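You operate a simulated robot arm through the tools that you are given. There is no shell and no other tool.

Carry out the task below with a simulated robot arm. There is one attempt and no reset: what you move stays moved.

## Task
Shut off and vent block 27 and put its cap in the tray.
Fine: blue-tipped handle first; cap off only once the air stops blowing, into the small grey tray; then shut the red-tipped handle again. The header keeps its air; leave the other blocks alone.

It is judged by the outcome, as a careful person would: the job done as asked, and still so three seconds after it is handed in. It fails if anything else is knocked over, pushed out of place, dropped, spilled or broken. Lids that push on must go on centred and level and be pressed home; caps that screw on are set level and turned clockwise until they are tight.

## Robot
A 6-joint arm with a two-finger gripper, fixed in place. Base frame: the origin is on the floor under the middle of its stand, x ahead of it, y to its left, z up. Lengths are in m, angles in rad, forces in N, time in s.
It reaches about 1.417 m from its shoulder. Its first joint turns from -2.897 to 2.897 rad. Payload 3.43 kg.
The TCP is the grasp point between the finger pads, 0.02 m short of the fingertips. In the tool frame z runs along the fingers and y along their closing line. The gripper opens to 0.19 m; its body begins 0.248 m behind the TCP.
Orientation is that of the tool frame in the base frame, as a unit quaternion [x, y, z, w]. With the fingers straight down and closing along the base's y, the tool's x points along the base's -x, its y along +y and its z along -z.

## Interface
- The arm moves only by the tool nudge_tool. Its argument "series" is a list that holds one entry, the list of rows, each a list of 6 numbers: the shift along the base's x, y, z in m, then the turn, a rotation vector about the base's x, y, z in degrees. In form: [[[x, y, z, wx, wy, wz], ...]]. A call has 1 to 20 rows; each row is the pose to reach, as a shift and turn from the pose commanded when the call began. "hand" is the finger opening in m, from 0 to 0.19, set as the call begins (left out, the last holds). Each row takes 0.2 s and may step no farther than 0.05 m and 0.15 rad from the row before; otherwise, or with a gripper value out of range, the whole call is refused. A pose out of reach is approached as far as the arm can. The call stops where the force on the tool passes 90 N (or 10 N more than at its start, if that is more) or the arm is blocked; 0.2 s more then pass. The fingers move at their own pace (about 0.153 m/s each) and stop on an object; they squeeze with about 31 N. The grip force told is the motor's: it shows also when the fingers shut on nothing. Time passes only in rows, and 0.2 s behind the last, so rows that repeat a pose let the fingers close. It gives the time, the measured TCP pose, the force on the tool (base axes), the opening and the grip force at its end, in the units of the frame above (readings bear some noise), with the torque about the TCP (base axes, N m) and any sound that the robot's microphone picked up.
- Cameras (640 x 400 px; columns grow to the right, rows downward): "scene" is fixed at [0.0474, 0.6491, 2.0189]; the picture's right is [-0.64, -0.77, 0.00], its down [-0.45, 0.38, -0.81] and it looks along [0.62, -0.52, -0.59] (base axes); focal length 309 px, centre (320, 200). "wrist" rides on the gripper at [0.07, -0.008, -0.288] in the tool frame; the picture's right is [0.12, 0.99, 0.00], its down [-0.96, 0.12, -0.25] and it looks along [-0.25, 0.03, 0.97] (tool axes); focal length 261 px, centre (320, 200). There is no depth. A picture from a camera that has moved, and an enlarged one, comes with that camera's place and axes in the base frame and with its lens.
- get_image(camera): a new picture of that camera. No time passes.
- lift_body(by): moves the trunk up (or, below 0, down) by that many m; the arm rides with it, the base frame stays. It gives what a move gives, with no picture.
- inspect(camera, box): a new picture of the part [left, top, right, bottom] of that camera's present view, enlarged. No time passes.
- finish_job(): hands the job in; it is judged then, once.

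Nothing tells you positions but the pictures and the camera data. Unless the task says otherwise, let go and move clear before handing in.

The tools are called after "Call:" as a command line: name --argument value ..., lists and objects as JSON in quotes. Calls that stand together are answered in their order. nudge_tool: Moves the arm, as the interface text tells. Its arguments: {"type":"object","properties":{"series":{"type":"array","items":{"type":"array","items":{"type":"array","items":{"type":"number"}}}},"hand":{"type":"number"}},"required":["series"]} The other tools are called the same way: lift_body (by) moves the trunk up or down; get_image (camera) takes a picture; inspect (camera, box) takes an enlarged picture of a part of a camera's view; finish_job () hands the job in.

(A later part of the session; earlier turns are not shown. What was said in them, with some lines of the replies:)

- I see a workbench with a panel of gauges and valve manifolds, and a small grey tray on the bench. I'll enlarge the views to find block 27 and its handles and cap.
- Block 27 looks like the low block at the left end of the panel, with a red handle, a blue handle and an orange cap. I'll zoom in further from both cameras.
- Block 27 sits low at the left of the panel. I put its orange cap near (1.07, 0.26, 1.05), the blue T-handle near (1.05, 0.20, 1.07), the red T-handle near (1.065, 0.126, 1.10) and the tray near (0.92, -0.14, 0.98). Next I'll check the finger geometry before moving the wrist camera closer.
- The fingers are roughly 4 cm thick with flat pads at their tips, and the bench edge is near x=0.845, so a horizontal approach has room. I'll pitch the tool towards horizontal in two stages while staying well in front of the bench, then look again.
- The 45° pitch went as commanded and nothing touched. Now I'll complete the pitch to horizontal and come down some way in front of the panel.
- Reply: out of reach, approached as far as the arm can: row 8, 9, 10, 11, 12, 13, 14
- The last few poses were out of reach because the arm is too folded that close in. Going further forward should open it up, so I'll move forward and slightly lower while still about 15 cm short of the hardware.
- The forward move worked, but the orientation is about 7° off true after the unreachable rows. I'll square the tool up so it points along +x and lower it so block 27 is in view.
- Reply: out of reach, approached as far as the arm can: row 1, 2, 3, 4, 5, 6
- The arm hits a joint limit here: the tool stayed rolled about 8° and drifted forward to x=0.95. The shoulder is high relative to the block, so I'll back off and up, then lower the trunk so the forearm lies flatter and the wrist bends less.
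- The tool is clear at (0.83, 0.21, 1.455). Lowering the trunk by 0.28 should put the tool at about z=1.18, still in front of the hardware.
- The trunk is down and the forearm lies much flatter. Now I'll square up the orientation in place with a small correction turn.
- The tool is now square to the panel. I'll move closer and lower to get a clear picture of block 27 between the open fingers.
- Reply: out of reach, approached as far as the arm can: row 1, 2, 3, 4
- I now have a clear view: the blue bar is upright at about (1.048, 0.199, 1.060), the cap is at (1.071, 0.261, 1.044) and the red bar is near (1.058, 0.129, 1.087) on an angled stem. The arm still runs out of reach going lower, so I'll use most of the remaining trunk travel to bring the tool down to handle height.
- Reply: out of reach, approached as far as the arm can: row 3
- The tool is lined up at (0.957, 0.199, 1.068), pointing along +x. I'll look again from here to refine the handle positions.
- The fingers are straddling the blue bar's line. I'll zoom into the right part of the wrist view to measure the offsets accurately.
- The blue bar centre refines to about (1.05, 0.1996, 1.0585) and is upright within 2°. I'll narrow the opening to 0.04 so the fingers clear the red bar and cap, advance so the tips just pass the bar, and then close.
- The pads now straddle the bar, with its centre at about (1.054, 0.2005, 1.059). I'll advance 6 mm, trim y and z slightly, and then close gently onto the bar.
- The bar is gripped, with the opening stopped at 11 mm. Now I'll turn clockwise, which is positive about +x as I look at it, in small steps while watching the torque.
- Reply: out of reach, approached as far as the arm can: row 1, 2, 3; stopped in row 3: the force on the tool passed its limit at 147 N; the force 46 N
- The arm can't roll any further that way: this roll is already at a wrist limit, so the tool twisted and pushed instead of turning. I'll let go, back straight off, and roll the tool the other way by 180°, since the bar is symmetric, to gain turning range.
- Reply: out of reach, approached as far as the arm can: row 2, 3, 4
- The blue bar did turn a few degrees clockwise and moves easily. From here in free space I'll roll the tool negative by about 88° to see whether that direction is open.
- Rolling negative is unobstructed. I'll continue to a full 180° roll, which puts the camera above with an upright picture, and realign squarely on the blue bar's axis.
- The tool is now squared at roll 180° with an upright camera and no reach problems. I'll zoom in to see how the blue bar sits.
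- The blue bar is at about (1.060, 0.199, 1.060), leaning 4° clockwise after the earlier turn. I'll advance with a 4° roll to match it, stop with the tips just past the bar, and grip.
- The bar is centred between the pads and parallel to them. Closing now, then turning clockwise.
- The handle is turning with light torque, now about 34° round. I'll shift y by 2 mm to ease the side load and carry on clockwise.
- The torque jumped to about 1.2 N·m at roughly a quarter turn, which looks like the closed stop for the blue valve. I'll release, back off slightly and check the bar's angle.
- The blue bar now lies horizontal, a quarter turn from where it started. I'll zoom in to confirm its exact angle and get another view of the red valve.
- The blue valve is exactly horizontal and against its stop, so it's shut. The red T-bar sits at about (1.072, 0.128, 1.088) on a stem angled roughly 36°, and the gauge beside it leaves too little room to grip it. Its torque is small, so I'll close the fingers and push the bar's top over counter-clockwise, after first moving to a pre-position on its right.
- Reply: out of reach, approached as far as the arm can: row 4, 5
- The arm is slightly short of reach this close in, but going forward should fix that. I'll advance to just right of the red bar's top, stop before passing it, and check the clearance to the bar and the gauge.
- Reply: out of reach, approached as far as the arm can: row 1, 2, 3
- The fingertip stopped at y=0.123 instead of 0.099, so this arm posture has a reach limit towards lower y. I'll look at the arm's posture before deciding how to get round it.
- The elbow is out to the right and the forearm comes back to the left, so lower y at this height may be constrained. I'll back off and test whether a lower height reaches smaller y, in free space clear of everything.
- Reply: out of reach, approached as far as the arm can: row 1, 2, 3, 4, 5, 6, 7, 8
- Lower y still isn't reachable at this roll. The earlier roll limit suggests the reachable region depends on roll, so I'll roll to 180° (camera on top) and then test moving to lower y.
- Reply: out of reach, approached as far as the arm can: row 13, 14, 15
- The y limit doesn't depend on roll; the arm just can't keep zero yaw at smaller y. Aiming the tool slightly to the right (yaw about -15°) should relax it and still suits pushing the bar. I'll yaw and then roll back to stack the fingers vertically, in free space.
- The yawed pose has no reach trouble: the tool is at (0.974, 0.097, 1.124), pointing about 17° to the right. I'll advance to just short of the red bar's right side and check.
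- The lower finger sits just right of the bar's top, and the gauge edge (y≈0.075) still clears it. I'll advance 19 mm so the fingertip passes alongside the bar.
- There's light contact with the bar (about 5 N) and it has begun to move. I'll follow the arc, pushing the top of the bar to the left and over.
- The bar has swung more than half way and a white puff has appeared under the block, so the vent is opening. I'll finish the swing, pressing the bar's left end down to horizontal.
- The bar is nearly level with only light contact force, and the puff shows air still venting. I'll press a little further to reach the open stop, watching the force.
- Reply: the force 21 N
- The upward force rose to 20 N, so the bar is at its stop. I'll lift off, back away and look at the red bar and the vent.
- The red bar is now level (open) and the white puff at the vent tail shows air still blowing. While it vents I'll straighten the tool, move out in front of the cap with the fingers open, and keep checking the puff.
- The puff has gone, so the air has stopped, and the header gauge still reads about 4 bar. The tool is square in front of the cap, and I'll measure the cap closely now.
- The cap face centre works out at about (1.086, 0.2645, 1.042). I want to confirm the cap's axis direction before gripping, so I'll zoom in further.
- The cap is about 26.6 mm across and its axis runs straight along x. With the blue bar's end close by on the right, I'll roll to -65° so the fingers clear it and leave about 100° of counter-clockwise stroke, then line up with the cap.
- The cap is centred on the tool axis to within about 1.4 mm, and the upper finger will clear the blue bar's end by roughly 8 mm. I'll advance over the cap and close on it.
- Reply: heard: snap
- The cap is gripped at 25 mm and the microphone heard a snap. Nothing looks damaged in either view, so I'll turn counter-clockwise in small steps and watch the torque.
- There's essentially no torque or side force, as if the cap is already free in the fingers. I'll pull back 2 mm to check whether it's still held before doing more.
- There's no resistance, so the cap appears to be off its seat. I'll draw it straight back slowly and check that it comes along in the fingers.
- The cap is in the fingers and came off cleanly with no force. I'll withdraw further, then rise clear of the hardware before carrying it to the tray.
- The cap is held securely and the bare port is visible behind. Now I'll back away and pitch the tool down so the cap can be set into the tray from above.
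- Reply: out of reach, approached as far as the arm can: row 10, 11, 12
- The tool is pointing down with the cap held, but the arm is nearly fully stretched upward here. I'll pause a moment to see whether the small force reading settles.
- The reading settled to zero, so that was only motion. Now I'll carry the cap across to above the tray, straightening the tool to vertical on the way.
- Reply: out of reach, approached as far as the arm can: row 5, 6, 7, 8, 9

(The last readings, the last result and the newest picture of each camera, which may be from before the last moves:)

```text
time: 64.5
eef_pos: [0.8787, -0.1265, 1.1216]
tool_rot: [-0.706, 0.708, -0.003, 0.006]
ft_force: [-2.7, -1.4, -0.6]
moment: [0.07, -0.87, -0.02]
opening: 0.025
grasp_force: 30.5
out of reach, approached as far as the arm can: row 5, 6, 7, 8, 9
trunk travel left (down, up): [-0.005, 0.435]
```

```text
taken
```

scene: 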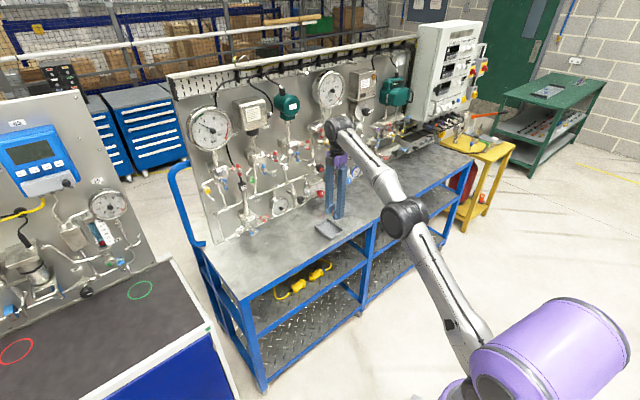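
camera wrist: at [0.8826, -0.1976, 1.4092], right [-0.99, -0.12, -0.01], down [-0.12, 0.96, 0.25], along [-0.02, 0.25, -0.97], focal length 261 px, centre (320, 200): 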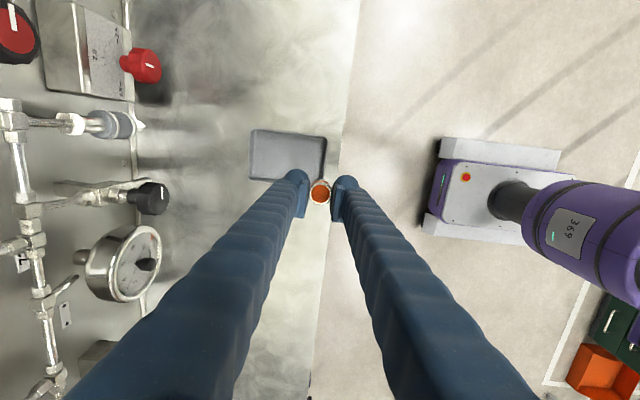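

The arm is at full stretch because the shoulder is now low while the wrist must be high. Raising the trunk will restore reach, so I'll lift 0.2 m and then come down to the tray.

Call:
lift_body --by 0.2

Call:
nudge_tool --series '[[[0.01, -0.003, -0.04, 0, 0, 0], [0.02, -0.006, -0.08, 0, 0, 0], [0.035, -0.01, -0.12, 0, 0, 0], [0.045, -0.013, -0.16, 0, 0, 0], [0.052, -0.016, -0.18, 0, 0, 0]]]'

Call:
get_image --camera "wrist"

Call:
inspect --camera "scene" --box '[290, 170, 390, 260]'

```text
time: 66.7
eef_pos: [0.884, -0.1242, 1.3122]
tool_rot: [-0.707, 0.708, 0.002, 0.001]
ft_force: [0.3, -0.1, -0.4]
moment: [0.02, 0.0, 0.0]
opening: 0.025
grasp_force: 30.9
trunk travel left (down, up): [-0.205, 0.235]
```

```text
time: 67.9
eef_pos: [0.9376, -0.1408, 1.1307]
tool_rot: [-0.706, 0.708, 0.0, 0.001]
ft_force: [-0.5, 0.6, -1.0]
moment: [0.0, 0.01, 0.01]
opening: 0.025
grasp_force: 31.3
trunk travel left (down, up): [-0.205, 0.235]
```

```text
taken
camera wrist: at [0.9456, -0.2122, 1.419], right [-0.99, -0.12, 0.0], down [-0.11, 0.96, 0.25], along [-0.03, 0.25, -0.97], focal length 261 px, centre (320, 200)
```

wrist: 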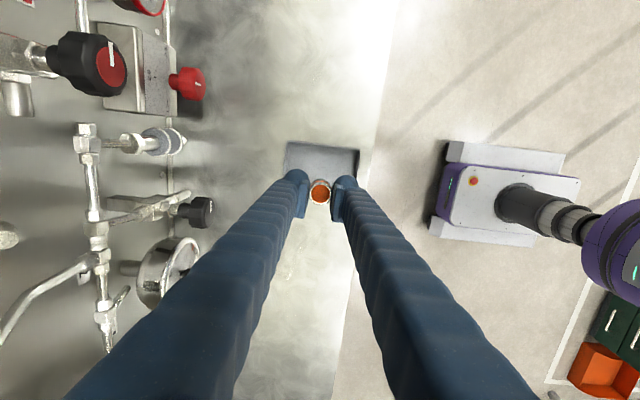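

```text
4.44 times, centred on (340, 215) of scene
camera zoom: at [0.0474, 0.6491, 2.0189], right [-0.64, -0.77, 0.0], down [-0.45, 0.38, -0.81], along [0.62, -0.52, -0.59], focal length 1372 px, centre (231, 133)
```

zoom: 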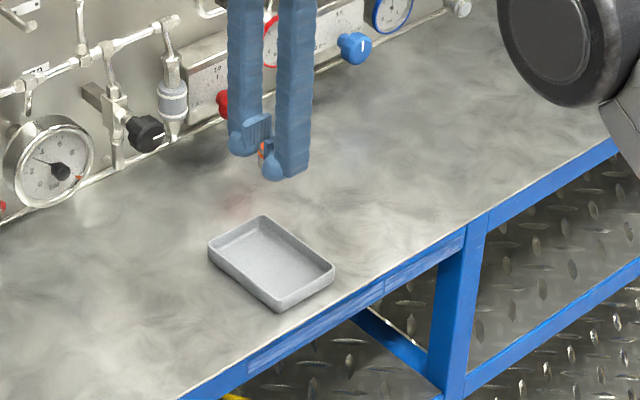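

The tool is vertical at (0.938, -0.141, 1.131), above the tray, with the cap between the fingertips. I'll zoom in to measure the tray position precisely before lowering.

Call:
inspect --camera "wrist" --box '[270, 120, 380, 220]'

Call:
inspect --camera "scene" --box '[325, 185, 375, 245]'

```text
4.00 times, centred on (325, 170) of wrist
camera zoom: at [0.9456, -0.2122, 1.419], right [-0.99, -0.12, 0.0], down [-0.11, 0.96, 0.25], along [-0.03, 0.25, -0.97], focal length 1043 px, centre (300, 320)
```

zoom: 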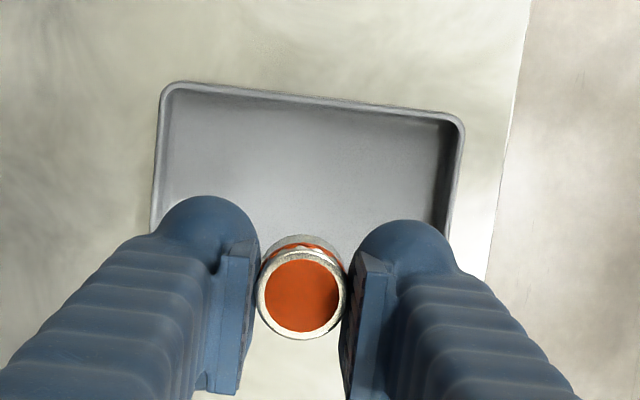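

```text
6.67 times, centred on (350, 215) of scene
camera zoom: at [0.0474, 0.6491, 2.0189], right [-0.64, -0.77, 0.0], down [-0.45, 0.38, -0.81], along [0.62, -0.52, -0.59], focal length 2058 px, centre (120, 100)
```

zoom: 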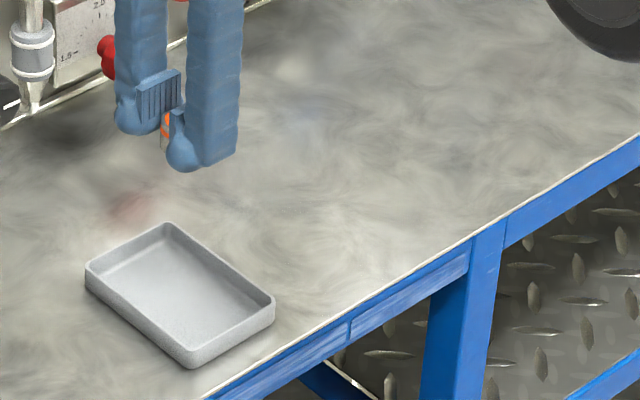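

The tray spans x 0.87–1.00 and y -0.19 to -0.105, with its rim at about z 0.96 and floor near 0.94. I'll check how far the cap extends past the fingertips so I can set it down rather than drop it.

Call:
inspect --camera "scene" --box '[338, 206, 358, 222]'

Call:
inspect --camera "wrist" --box '[300, 170, 340, 215]'

```text
16.00 times, centred on (348, 214) of scene
camera zoom: at [0.0474, 0.6491, 2.0189], right [-0.64, -0.77, 0.0], down [-0.45, 0.38, -0.81], along [0.62, -0.52, -0.59], focal length 4940 px, centre (-128, -24)
```

zoom: 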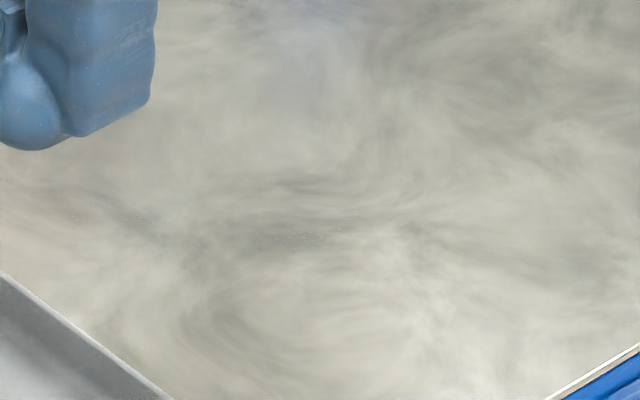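

```text
8.89 times, centred on (320, 192) of wrist
camera zoom: at [0.9456, -0.2122, 1.419], right [-0.99, -0.12, 0.0], down [-0.11, 0.96, 0.25], along [-0.03, 0.25, -0.97], focal length 2317 px, centre (320, 267)
```

zoom: 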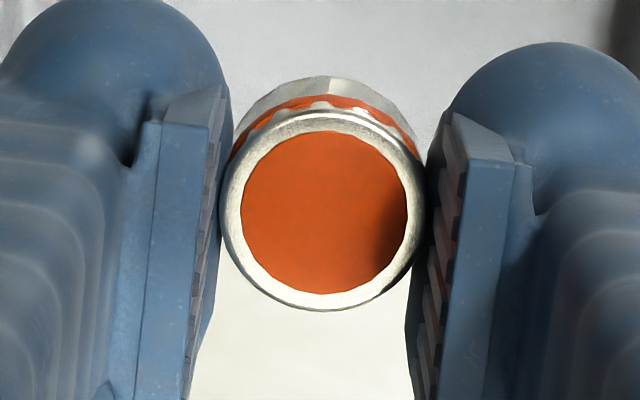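

The cap sits squarely between the pads. I'll zoom the scene camera on the fingertips themselves.

Call:
inspect --camera "scene" --box '[322, 194, 342, 214]'

```text
16.00 times, centred on (332, 204) of scene
camera zoom: at [0.0474, 0.6491, 2.0189], right [-0.64, -0.77, 0.0], down [-0.45, 0.38, -0.81], along [0.62, -0.52, -0.59], focal length 4940 px, centre (128, 136)
```

zoom: 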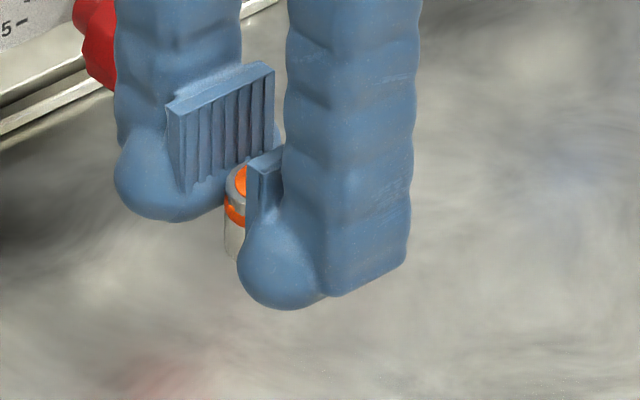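

The cap sits at about fingertip level, so I'll feel for the tray floor by force. First I'll descend to about 2 cm above expected contact, centred over the tray.

Call:
nudge_tool --series '[[[0, -0.003, -0.03, 0, 0, 0], [0, -0.007, -0.06, 0, 0, 0], [0, -0.007, -0.09, 0, 0, 0], [0, -0.007, -0.12, 0, 0, 0], [0, -0.007, -0.14, 0, 0, 0]]]'

Call:
inspect --camera "scene" --box '[305, 190, 365, 250]'

Call:
inspect --camera "wrist" --box '[250, 130, 390, 230]'

```text
time: 69.1
eef_pos: [0.9353, -0.1495, 0.9913]
tool_rot: [-0.706, 0.708, 0.0, 0.002]
ft_force: [-1.2, 0.8, -0.4]
moment: [0.05, -0.03, 0.01]
opening: 0.0251
grasp_force: 31.2
trunk travel left (down, up): [-0.205, 0.235]
```

```text
6.67 times, centred on (335, 220) of scene
camera zoom: at [0.0474, 0.6491, 2.0189], right [-0.64, -0.77, 0.0], down [-0.45, 0.38, -0.81], along [0.62, -0.52, -0.59], focal length 2058 px, centre (220, 67)
```

zoom: 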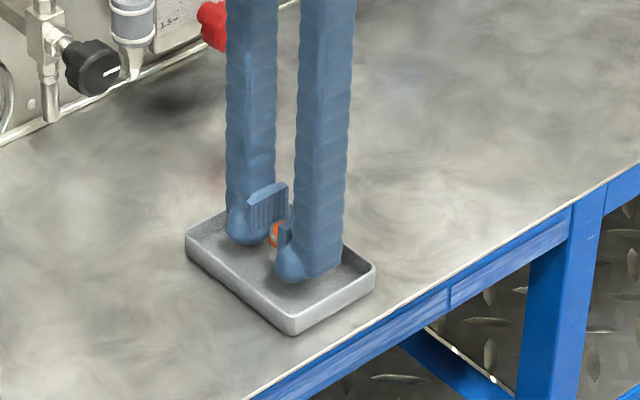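

```text
4.00 times, centred on (320, 180) of wrist
camera zoom: at [0.9425, -0.2204, 1.2797], right [-0.99, -0.12, 0.0], down [-0.11, 0.96, 0.25], along [-0.03, 0.25, -0.97], focal length 1043 px, centre (320, 280)
```

zoom: 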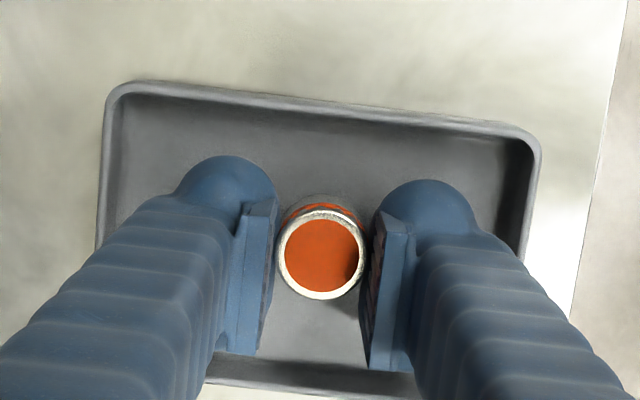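

The fingers and cap are inside the tray outline. I'll lower in small steps and watch for contact.

Call:
nudge_tool --series '[[[0, 0, -0.004, 0, 0, 0], [0, 0, -0.008, 0, 0, 0], [0, 0, -0.012, 0, 0, 0], [0, 0, -0.015, 0, 0, 0]]]'

```text
time: 70.1
eef_pos: [0.9356, -0.1473, 0.9796]
tool_rot: [-0.707, 0.708, 0.0, 0.002]
ft_force: [-1.8, 0.5, 7.8]
moment: [0.05, 0.12, 0.02]
opening: 0.025
grasp_force: 31.2
trunk travel left (down, up): [-0.205, 0.235]
```

Contact: 7.8 N upward at z≈0.979, so the cap is resting on the tray floor. I'll open the fingers a little to release it.

Call:
nudge_tool --series '[[[0, 0, 0.001, 0, 0, 0], [0, 0, 0.001, 0, 0, 0], [0, 0, 0.001, 0, 0, 0]]]' --hand 0.04

Call:
inspect --camera "wrist" --box '[250, 130, 390, 230]'

```text
time: 70.9
eef_pos: [0.9364, -0.1495, 0.9791]
tool_rot: [-0.707, 0.707, 0.001, 0.001]
ft_force: [0.4, -1.6, -0.8]
moment: [-0.05, 0.01, -0.05]
opening: 0.04
grasp_force: 0.1
trunk travel left (down, up): [-0.205, 0.235]
```

```text
4.00 times, centred on (320, 180) of wrist
camera zoom: at [0.9433, -0.22, 1.2665], right [-0.99, -0.12, 0.0], down [-0.11, 0.96, 0.25], along [-0.03, 0.25, -0.97], focal length 1043 px, centre (320, 280)
```

zoom: 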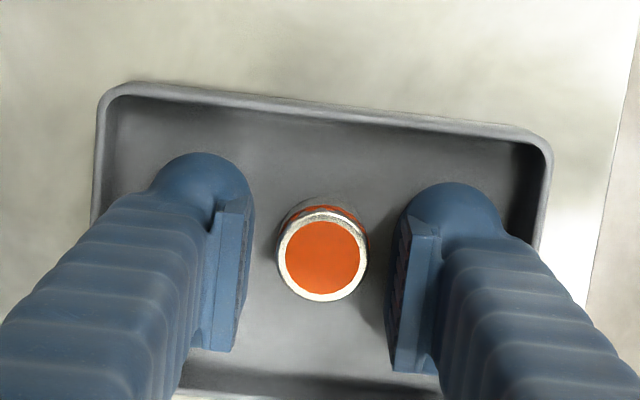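

The cap is standing upright in the tray, released, with space on both sides. I'll rise straight up and clear of it.

Call:
nudge_tool --series '[[[0, 0, 0.01, 0, 0, 0], [0, 0, 0.03, 0, 0, 0], [0, 0, 0.06, 0, 0, 0], [0, 0, 0.1, 0, 0, 0], [0, 0, 0.14, 0, 0, 0], [0, 0, 0.18, 0, 0, 0], [0, 0, 0.22, 0, 0, 0]]]'

Call:
inspect --camera "scene" --box '[295, 190, 375, 250]'

Call:
get_image --camera "wrist"

Call:
inspect --camera "scene" --box '[225, 190, 305, 250]'

```text
time: 72.5
eef_pos: [0.9351, -0.1486, 1.1957]
tool_rot: [-0.706, 0.708, 0.001, 0.002]
ft_force: [-0.5, -0.3, -0.3]
moment: [0.01, 0.03, 0.01]
opening: 0.04
grasp_force: 0.0
trunk travel left (down, up): [-0.205, 0.235]
```

```text
6.67 times, centred on (335, 220) of scene
camera zoom: at [0.0474, 0.6491, 2.0189], right [-0.64, -0.77, 0.0], down [-0.45, 0.38, -0.81], along [0.62, -0.52, -0.59], focal length 2058 px, centre (220, 67)
```

zoom: 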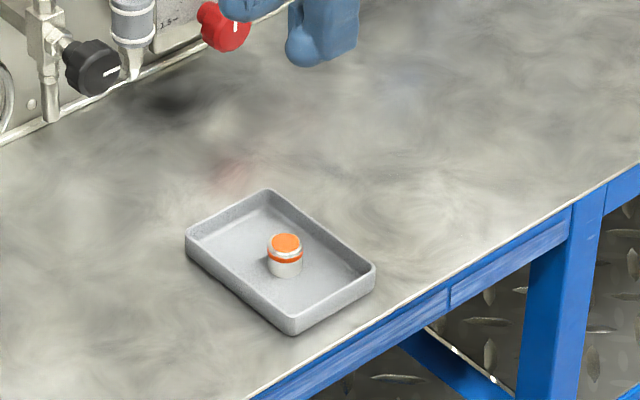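

```text
taken
camera wrist: at [0.9432, -0.2201, 1.4837], right [-0.99, -0.12, 0.0], down [-0.11, 0.96, 0.25], along [-0.03, 0.25, -0.97], focal length 261 px, centre (320, 200)
```

wrist: 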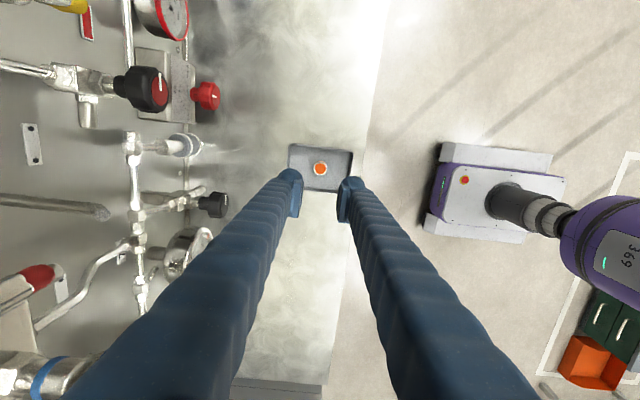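

```text
6.67 times, centred on (265, 220) of scene
camera zoom: at [0.0474, 0.6491, 2.0189], right [-0.64, -0.77, 0.0], down [-0.45, 0.38, -0.81], along [0.62, -0.52, -0.59], focal length 2058 px, centre (687, 67)
```

zoom: 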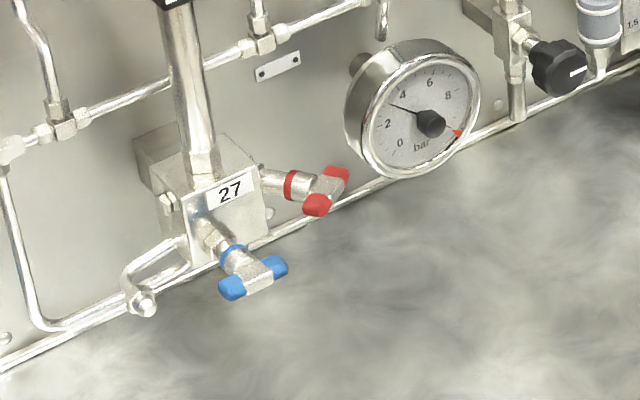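

The cap is in the tray, the header gauge still shows about 4 bar, and the vent is quiet. Now I need to shut red again. I'll move back over to the left with the tool down, then lower the trunk so the horizontal reach works as before.

Call:
nudge_tool --series '[[[-0.02, 0.0, 0.03, 0, 0, 0], [-0.04, 0.02, 0.06, 0, 0, 0], [-0.06, 0.05, 0.09, 0, 0, 0], [-0.075, 0.09, 0.11, 0, 0, 0], [-0.085, 0.13, 0.125, 0, 0, 0], [-0.095, 0.17, 0.135, 0, 0, 0], [-0.105, 0.21, 0.145, 0, 0, 0], [-0.11, 0.25, 0.155, 0, 0, 0], [-0.115, 0.29, 0.16, 0, 0, 0], [-0.115, 0.33, 0.164, 0, 0, 0], [-0.115, 0.339, 0.164, 0, 0, 0]]]'

Call:
lift_body --by -0.2

```text
time: 74.9
eef_pos: [0.8206, 0.1909, 1.3614]
tool_rot: [-0.706, 0.708, 0.001, 0.003]
ft_force: [0.0, 0.5, 0.1]
moment: [-0.05, -0.01, 0.03]
opening: 0.0402
grasp_force: 0.0
trunk travel left (down, up): [-0.205, 0.235]
```

```text
time: 77.0
eef_pos: [0.8207, 0.1898, 1.1619]
tool_rot: [-0.707, 0.707, 0.0, 0.002]
ft_force: [-0.5, 0.3, 0.0]
moment: [0.02, -0.01, 0.01]
opening: 0.04
grasp_force: 0.1
trunk travel left (down, up): [-0.005, 0.435]
```

Back at (0.82, 0.19, 1.16) with the trunk low. I'll pitch the tool back to horizontal, fingers stacked vertically, ending in front of block 27.

Call:
nudge_tool --series '[[[0.01, 0, 0.01, 0, -7.5, 0], [0.02, 0, 0.015, 0, -15, 0], [0.03, 0, 0.02, 0, -22.5, 0], [0.045, 0, 0.02, 0, -30, 0], [0.06, 0, 0.02, 0, -37.5, 0], [0.075, 0, 0.015, 0, -45, 0], [0.09, 0, 0.01, 0, -52.5, 0], [0.105, 0, 0.0, 0, -60, 0], [0.12, 0, -0.01, 0, -67.5, 0], [0.13, 0, -0.02, 0, -75, 0], [0.14, 0, -0.03, 0, -82.5, 0], [0.15, 0, -0.04, 0, -90, 0]]]' --hand 0.05

Call:
get_image --camera "wrist"

```text
time: 79.7
eef_pos: [0.9689, 0.1709, 1.1198]
tool_rot: [-0.486, 0.516, -0.503, 0.494]
ft_force: [0.6, 8.8, 2.7]
moment: [-0.02, 0.43, -1.76]
opening: 0.0499
grasp_force: 0.1
out of reach, approached as far as the arm can: row 8, 9
trunk travel left (down, up): [-0.005, 0.435]
```

```text
taken
camera wrist: at [0.6783, 0.1128, 1.128], right [-0.01, -0.1, -1.0], down [-0.21, 0.97, -0.09], along [0.98, 0.21, -0.03], focal length 261 px, centre (320, 200)
```

wrist: 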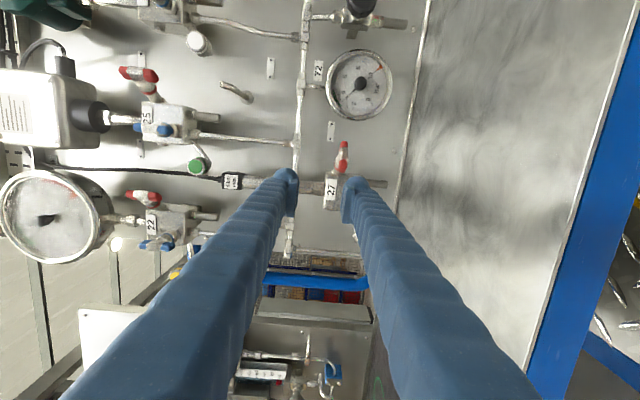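

The arm was still settling at the end of that move. I'll hold still briefly and re-read the pose.

Call:
nudge_tool --series '[[[0, 0, 0, 0, 0, 0], [0, 0, 0, 0, 0, 0], [0, 0, 0, 0, 0, 0]]]'

```text
time: 80.5
eef_pos: [0.9688, 0.1906, 1.1222]
tool_rot: [-0.5, 0.499, -0.499, 0.502]
ft_force: [0.0, -0.2, -0.4]
moment: [0.03, -0.01, -0.03]
opening: 0.0501
grasp_force: 0.1
trunk travel left (down, up): [-0.005, 0.435]
```

Settled at (0.969, 0.191, 1.122), exactly square. I'll look closely at both handles and check the vent before approaching the red bar from its left side.

Call:
inspect --camera "wrist" --box '[260, 80, 400, 220]'

Call:
inspect --camera "scene" --box '[235, 195, 295, 245]'

```text
2.86 times, centred on (330, 150) of wrist
camera zoom: at [0.6819, 0.1188, 1.1307], right [0.0, -0.12, -0.99], down [-0.25, 0.96, -0.11], along [0.97, 0.25, -0.03], focal length 745 px, centre (291, 343)
```

zoom: 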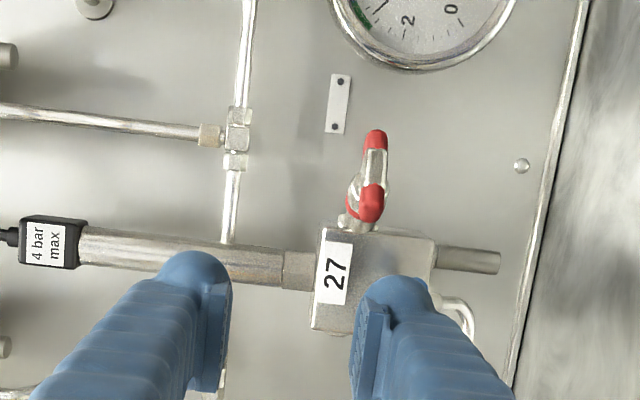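

```text
8.00 times, centred on (265, 220) of scene
camera zoom: at [0.0474, 0.6491, 2.0189], right [-0.64, -0.77, 0.0], down [-0.45, 0.38, -0.81], along [0.62, -0.52, -0.59], focal length 2470 px, centre (760, 40)
```

zoom: 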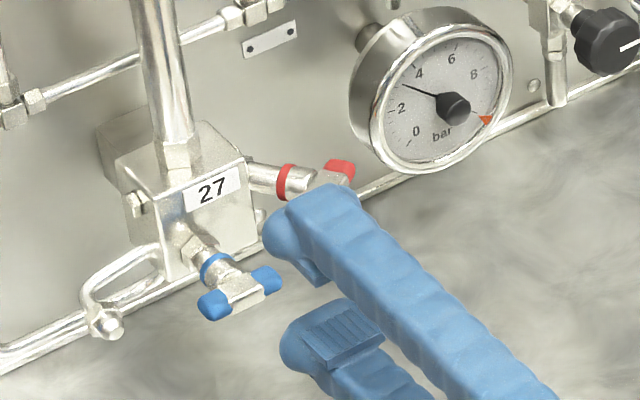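

The red bar is level at z≈1.088, its left end near (1.057, 0.146). I'll bring the open fingers in so the bar's left end lies between them, with the lower finger just under it and clear of the blue bar.

Call:
nudge_tool --series '[[[0.005, -0.02, -0.008, 0, 0, 0], [0.015, -0.04, -0.015, 0, 0, 0], [0.03, -0.046, -0.02, 0, 0, 0], [0.05, -0.046, -0.02, 0, 0, 0]]]'

Call:
inspect --camera "wrist" --box '[260, 100, 400, 220]'

Call:
inspect --camera "scene" --box '[235, 195, 295, 245]'

```text
time: 81.5
eef_pos: [1.0194, 0.1446, 1.1026]
tool_rot: [0.499, -0.501, 0.501, -0.499]
ft_force: [0.2, -1.4, -0.9]
moment: [-0.04, 0.01, -0.01]
opening: 0.0501
grasp_force: 0.0
trunk travel left (down, up): [-0.005, 0.435]
```

```text
3.33 times, centred on (330, 160) of wrist
camera zoom: at [0.7307, 0.0752, 1.1114], right [0.0, -0.12, -0.99], down [-0.24, 0.96, -0.11], along [0.97, 0.24, -0.03], focal length 869 px, centre (287, 333)
```

zoom: 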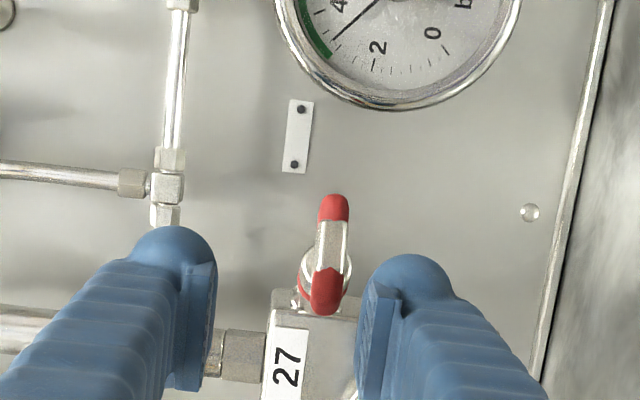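

```text
8.00 times, centred on (265, 220) of scene
camera zoom: at [0.0474, 0.6491, 2.0189], right [-0.64, -0.77, 0.0], down [-0.45, 0.38, -0.81], along [0.62, -0.52, -0.59], focal length 2470 px, centre (760, 40)
```

zoom: 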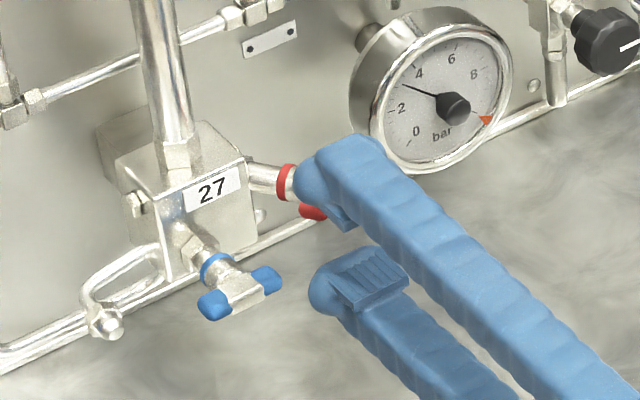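

The bar's left end lies between the open fingers and the y alignment is good. I'll advance 39 mm so the lower finger passes beneath the bar end.

Call:
nudge_tool --series '[[[0.015, 0, 0, 0, 0, 0], [0.03, 0, 0, 0, 0, 0], [0.039, 0, 0, 0, 0, 0]]]'

Call:
inspect --camera "wrist" --box '[260, 100, 400, 220]'

Call:
inspect --camera "scene" --box '[235, 195, 295, 245]'

```text
time: 82.2
eef_pos: [1.0595, 0.1453, 1.1027]
tool_rot: [-0.497, 0.503, -0.501, 0.499]
ft_force: [-0.1, 0.3, -0.5]
moment: [-0.01, -0.02, 0.02]
opening: 0.0498
grasp_force: 0.1
trunk travel left (down, up): [-0.005, 0.435]
```

```text
3.33 times, centred on (330, 160) of wrist
camera zoom: at [0.7702, 0.0775, 1.112], right [0.0, -0.12, -0.99], down [-0.24, 0.96, -0.11], along [0.97, 0.24, -0.03], focal length 869 px, centre (287, 333)
```

zoom: 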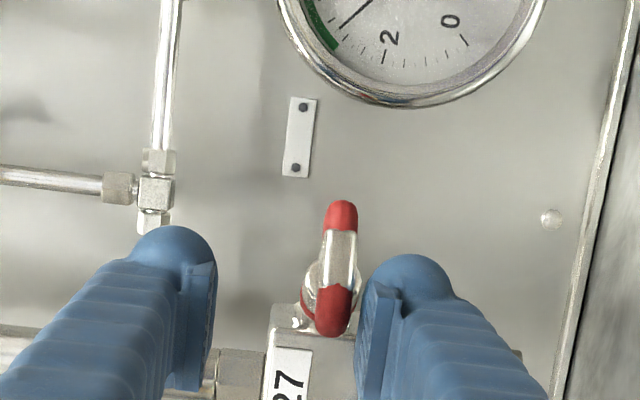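

```text
8.00 times, centred on (265, 220) of scene
camera zoom: at [0.0474, 0.6491, 2.0189], right [-0.64, -0.77, 0.0], down [-0.45, 0.38, -0.81], along [0.62, -0.52, -0.59], focal length 2470 px, centre (760, 40)
```

zoom: 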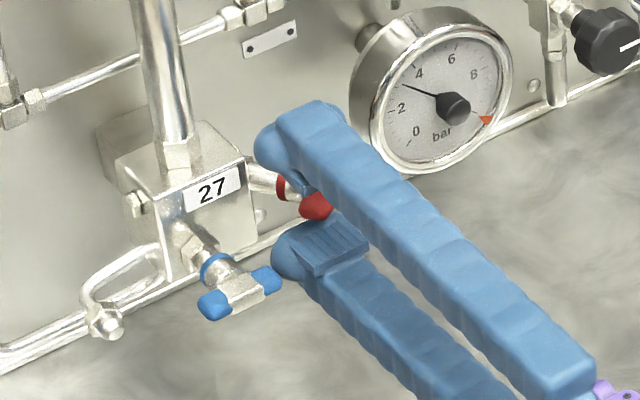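

The lower finger is just under the bar end with no contact force. Now I'll follow the clockwise arc: up first, then over to the right, checking midway.

Call:
nudge_tool --series '[[[0, 0, 0.003, 0, 0, 0], [0, 0.003, 0.007, 0, 0, 0], [0, 0.0065, 0.0105, 0, 0, 0], [0, 0.009, 0.0145, 0, 0, 0], [0, 0.011, 0.0185, 0, 0, 0]]]'

Call:
inspect --camera "wrist" --box '[260, 100, 400, 220]'

Call:
inspect --camera "scene" --box '[235, 195, 295, 245]'

```text
time: 83.5
eef_pos: [1.0598, 0.1558, 1.1202]
tool_rot: [-0.5, 0.5, -0.499, 0.501]
ft_force: [-3.4, 1.9, -6.9]
moment: [0.16, 0.22, -0.09]
opening: 0.0542
grasp_force: 3.7
trunk travel left (down, up): [-0.005, 0.435]
```

```text
3.33 times, centred on (330, 160) of wrist
camera zoom: at [0.772, 0.084, 1.1291], right [0.0, -0.12, -0.99], down [-0.25, 0.96, -0.11], along [0.97, 0.25, -0.03], focal length 869 px, centre (287, 333)
```

zoom: 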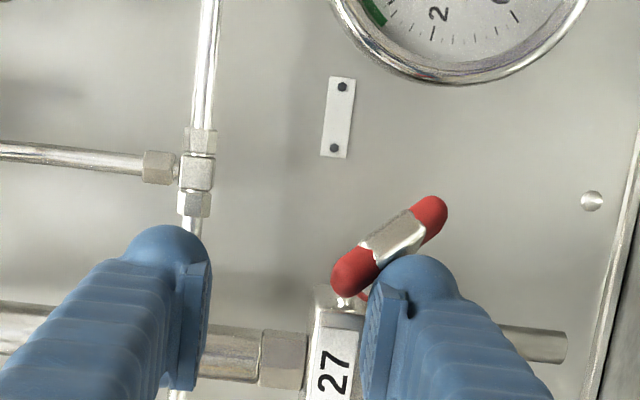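

```text
8.00 times, centred on (265, 220) of scene
camera zoom: at [0.0474, 0.6491, 2.0189], right [-0.64, -0.77, 0.0], down [-0.45, 0.38, -0.81], along [0.62, -0.52, -0.59], focal length 2470 px, centre (760, 40)
```

zoom: 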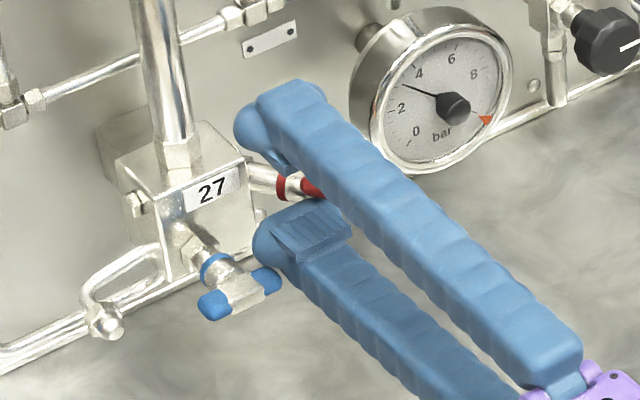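

It's working: the bar has swung about half way back clockwise with only about 7 N. I'll continue the arc upward.

Call:
nudge_tool --series '[[[0, 0.0015, 0.005, 0, 0, 0], [0, 0.002, 0.01, 0, 0, 0], [0, 0.0015, 0.015, 0, 0, 0], [0, 0.0005, 0.02, 0, 0, 0], [0, -0.001, 0.024, 0, 0, 0]]]'

Call:
inspect --camera "wrist" --box '[260, 100, 400, 220]'

Call:
inspect --camera "scene" --box '[235, 195, 295, 245]'

```text
time: 84.7
eef_pos: [1.0607, 0.1551, 1.1455]
tool_rot: [-0.501, 0.498, -0.5, 0.501]
ft_force: [-1.4, 2.8, -1.7]
moment: [0.16, 0.1, -0.02]
opening: 0.051
grasp_force: 1.2
trunk travel left (down, up): [-0.005, 0.435]
```

```text
3.33 times, centred on (330, 160) of wrist
camera zoom: at [0.7721, 0.0828, 1.1541], right [0.0, -0.12, -0.99], down [-0.25, 0.96, -0.11], along [0.97, 0.25, -0.03], focal length 869 px, centre (287, 333)
```

zoom: 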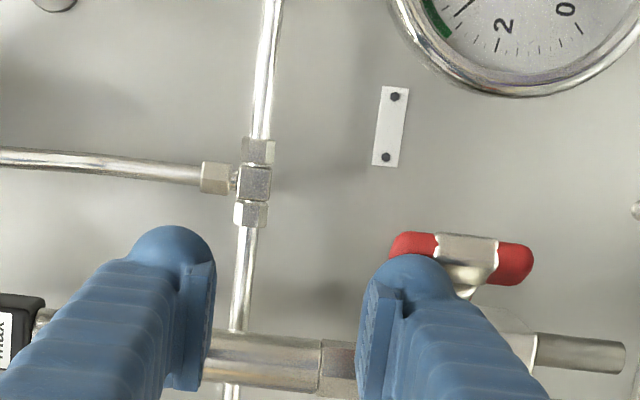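

```text
8.00 times, centred on (265, 220) of scene
camera zoom: at [0.0474, 0.6491, 2.0189], right [-0.64, -0.77, 0.0], down [-0.45, 0.38, -0.81], along [0.62, -0.52, -0.59], focal length 2470 px, centre (760, 40)
```

zoom: 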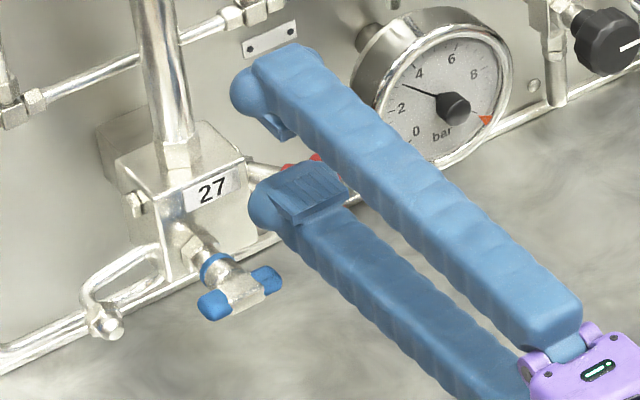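

The red bar is essentially upright again. I'll press it a few millimetres to the right to confirm it's home against its closed stop.

Call:
nudge_tool --series '[[[0, -0.0015, 0.001, 0, 0, 0], [0, -0.003, 0.002, 0, 0, 0], [0, -0.0045, 0.003, 0, 0, 0]]]'

```text
time: 85.5
eef_pos: [1.0592, 0.1527, 1.1461]
tool_rot: [-0.501, 0.498, -0.498, 0.502]
ft_force: [-5.3, 22.3, -3.7]
moment: [0.94, 0.24, 0.21]
opening: 0.0524
grasp_force: 2.1
trunk travel left (down, up): [-0.005, 0.435]
```

The side force rose to 22 N, so red is firmly against its stop. I'll ease off to the left, withdraw straight back, and inspect everything.

Call:
nudge_tool --series '[[[0, 0.008, 0, 0, 0, 0], [-0.005, 0.01, 0, 0, 0, 0], [-0.03, 0.012, 0, 0, 0, 0], [-0.06, 0.015, 0, 0, 0, 0], [-0.09, 0.02, 0.0, 0, 0, 0], [-0.1, 0.035, 0.0, 0, 0, 0]]]'

Call:
inspect --camera "wrist" --box '[260, 80, 400, 220]'

Call:
inspect --camera "scene" --box '[235, 195, 295, 245]'

```text
time: 86.8
eef_pos: [0.9581, 0.184, 1.1465]
tool_rot: [-0.5, 0.499, -0.499, 0.502]
ft_force: [-0.4, 0.1, 0.7]
moment: [-0.04, -0.02, 0.08]
opening: 0.05
grasp_force: 0.0
trunk travel left (down, up): [-0.005, 0.435]
```

```text
2.86 times, centred on (330, 150) of wrist
camera zoom: at [0.6712, 0.1126, 1.1548], right [0.0, -0.12, -0.99], down [-0.25, 0.96, -0.11], along [0.97, 0.25, -0.03], focal length 745 px, centre (291, 343)
```

zoom: 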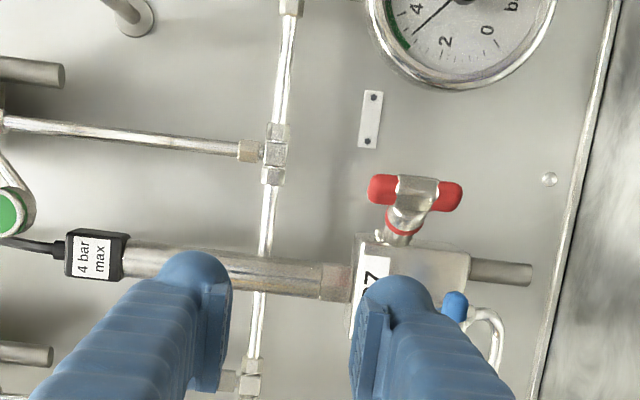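

```text
8.00 times, centred on (265, 220) of scene
camera zoom: at [0.0474, 0.6491, 2.0189], right [-0.64, -0.77, 0.0], down [-0.45, 0.38, -0.81], along [0.62, -0.52, -0.59], focal length 2470 px, centre (760, 40)
```

zoom: 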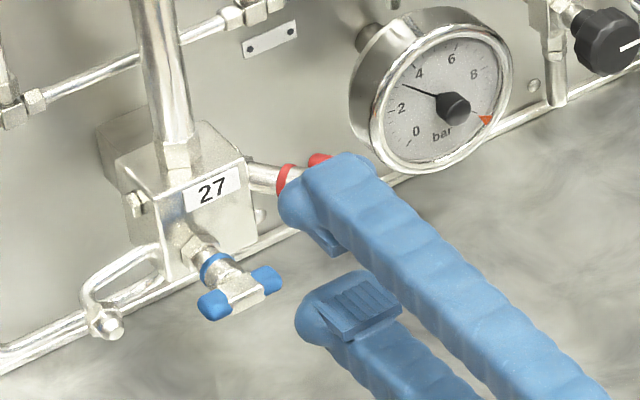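

Red is upright again, blue is level, and there's no puff at the vent. I'll raise the arm well clear and take final pictures of the block and the tray.

Call:
nudge_tool --series '[[[0, 0.01, 0.03, 0, 0, 0], [0, 0.02, 0.06, 0, 0, 0], [0, 0.04, 0.09, 0, 0, 0], [0, 0.06, 0.12, 0, 0, 0], [0, 0.08, 0.14, 0, 0, 0], [-0.02, 0.1, 0.14, 0, 0, 0]]]'

Call:
get_image --camera "scene"

Call:
inspect --camera "scene" --box '[235, 195, 295, 245]'

Call:
inspect --camera "scene" --box '[180, 80, 400, 250]'

```text
time: 88.2
eef_pos: [0.9397, 0.2827, 1.2883]
tool_rot: [-0.5, 0.499, -0.499, 0.502]
ft_force: [0.9, -1.5, -0.1]
moment: [0.03, -0.01, 0.04]
opening: 0.0497
grasp_force: 0.0
trunk travel left (down, up): [-0.005, 0.435]
```

```text
taken
```

scene: 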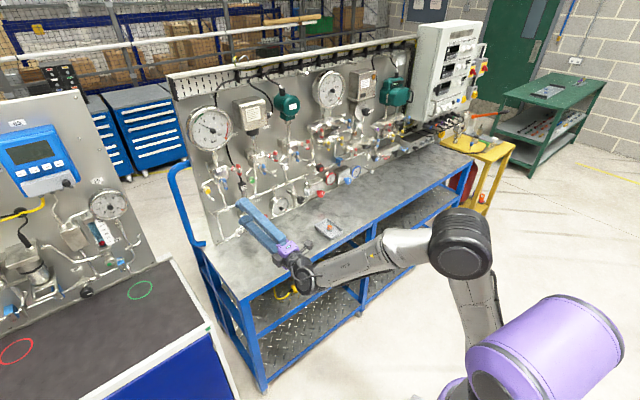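

```text
8.00 times, centred on (265, 220) of scene
camera zoom: at [0.0474, 0.6491, 2.0189], right [-0.64, -0.77, 0.0], down [-0.45, 0.38, -0.81], along [0.62, -0.52, -0.59], focal length 2470 px, centre (760, 40)
```

zoom: 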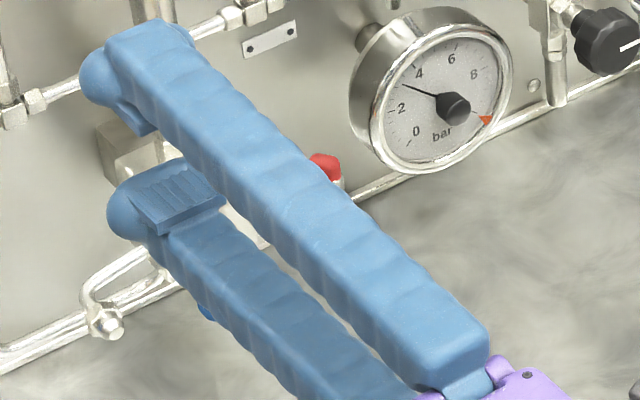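

```text
2.35 times, centred on (290, 165) of scene
camera zoom: at [0.0474, 0.6491, 2.0189], right [-0.64, -0.77, 0.0], down [-0.45, 0.38, -0.81], along [0.62, -0.52, -0.59], focal length 726 px, centre (391, 282)
```

zoom: 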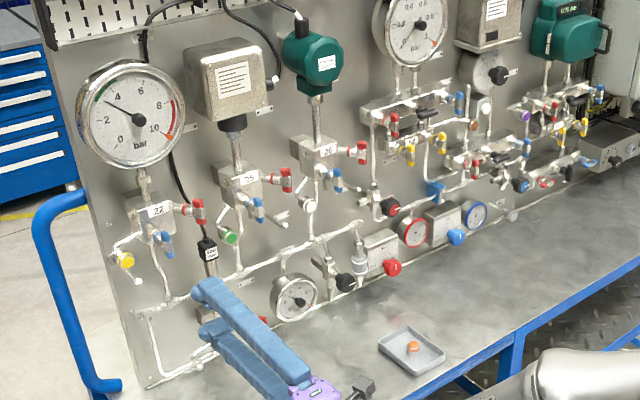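

The tray and cap look fine and the other blocks are unchanged. The arm still hides block 27, so I'll raise the trunk straight up, clear of the panel, and take a final look.

Call:
lift_body --by 0.25

Call:
inspect --camera "scene" --box '[235, 195, 295, 245]'

Call:
inspect --camera "scene" --box '[295, 195, 365, 250]'

Call:
get_image --camera "scene"

```text
time: 90.8
eef_pos: [0.9405, 0.2827, 1.5365]
tool_rot: [-0.499, 0.499, -0.5, 0.502]
ft_force: [0.1, 0.1, 0.0]
moment: [0.01, -0.01, -0.04]
opening: 0.0502
grasp_force: 0.0
trunk travel left (down, up): [-0.255, 0.185]
```

```text
8.00 times, centred on (265, 220) of scene
camera zoom: at [0.0474, 0.6491, 2.0189], right [-0.64, -0.77, 0.0], down [-0.45, 0.38, -0.81], along [0.62, -0.52, -0.59], focal length 2470 px, centre (760, 40)
```

zoom: 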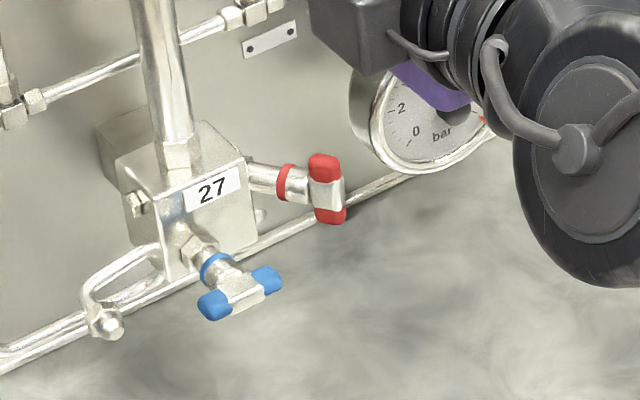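

```text
7.27 times, centred on (330, 222) of scene
camera zoom: at [0.0474, 0.6491, 2.0189], right [-0.64, -0.77, 0.0], down [-0.45, 0.38, -0.81], along [0.62, -0.52, -0.59], focal length 2246 px, centre (247, 36)
```

zoom: 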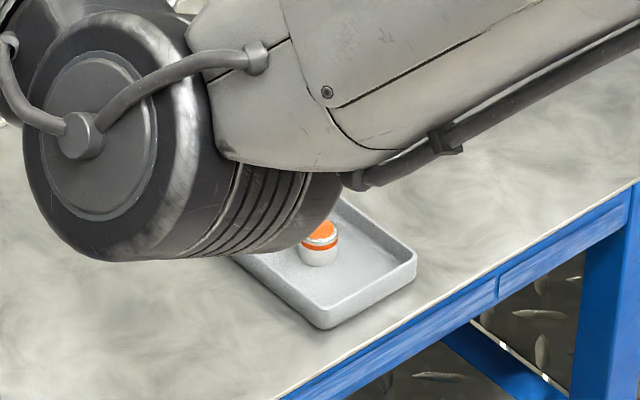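

```text
taken
```

scene: 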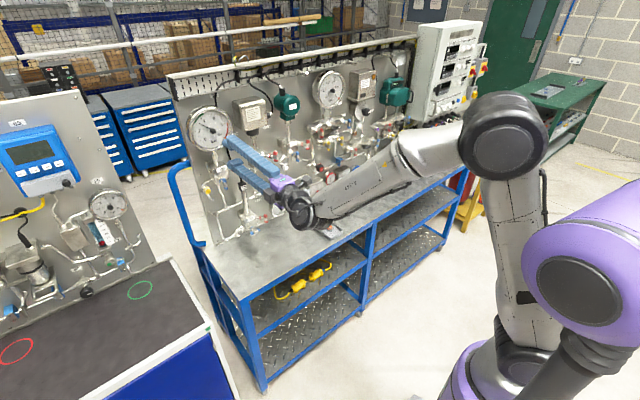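

Everything is in its final state: the blue bar is level (shut), the red bar is upright (shut again), the port is bare, the cap stands in the grey tray, there's no vent puff, and the arm is clear. I'm handing the job in.

Call:
finish_job

```text
The job is handed in.
```

Block 27 is shut off and vented, its cap is standing in the small grey tray, and I've handed the job in.

- **Blue handle:** I turned it a quarter turn clockwise until it reached its stop.
- **Venting:** I opened the red handle fully. A white puff showed at the vent and was gone before I touched the cap.
- **Cap:** When I closed the fingers on it, I heard a snap. It then came off with no turning or pulling force. I saw no damage in the pictures, but I can't say for certain what snapped.
- **Red handle:** I pushed it back upright, firmly against its stop. There wasn't room to grip it beside the gauge, so I pushed it open and shut with the fingers.
- **Header and other blocks:** The header gauge still read about 4 bar after red was shut again. I didn't touch the other blocks.

On my first try at blue, the wrist ran out of range and pushed on the handle at up to 147 N before the arm stopped. I let go and re-gripped it, and it then turned normally. I saw no damage.
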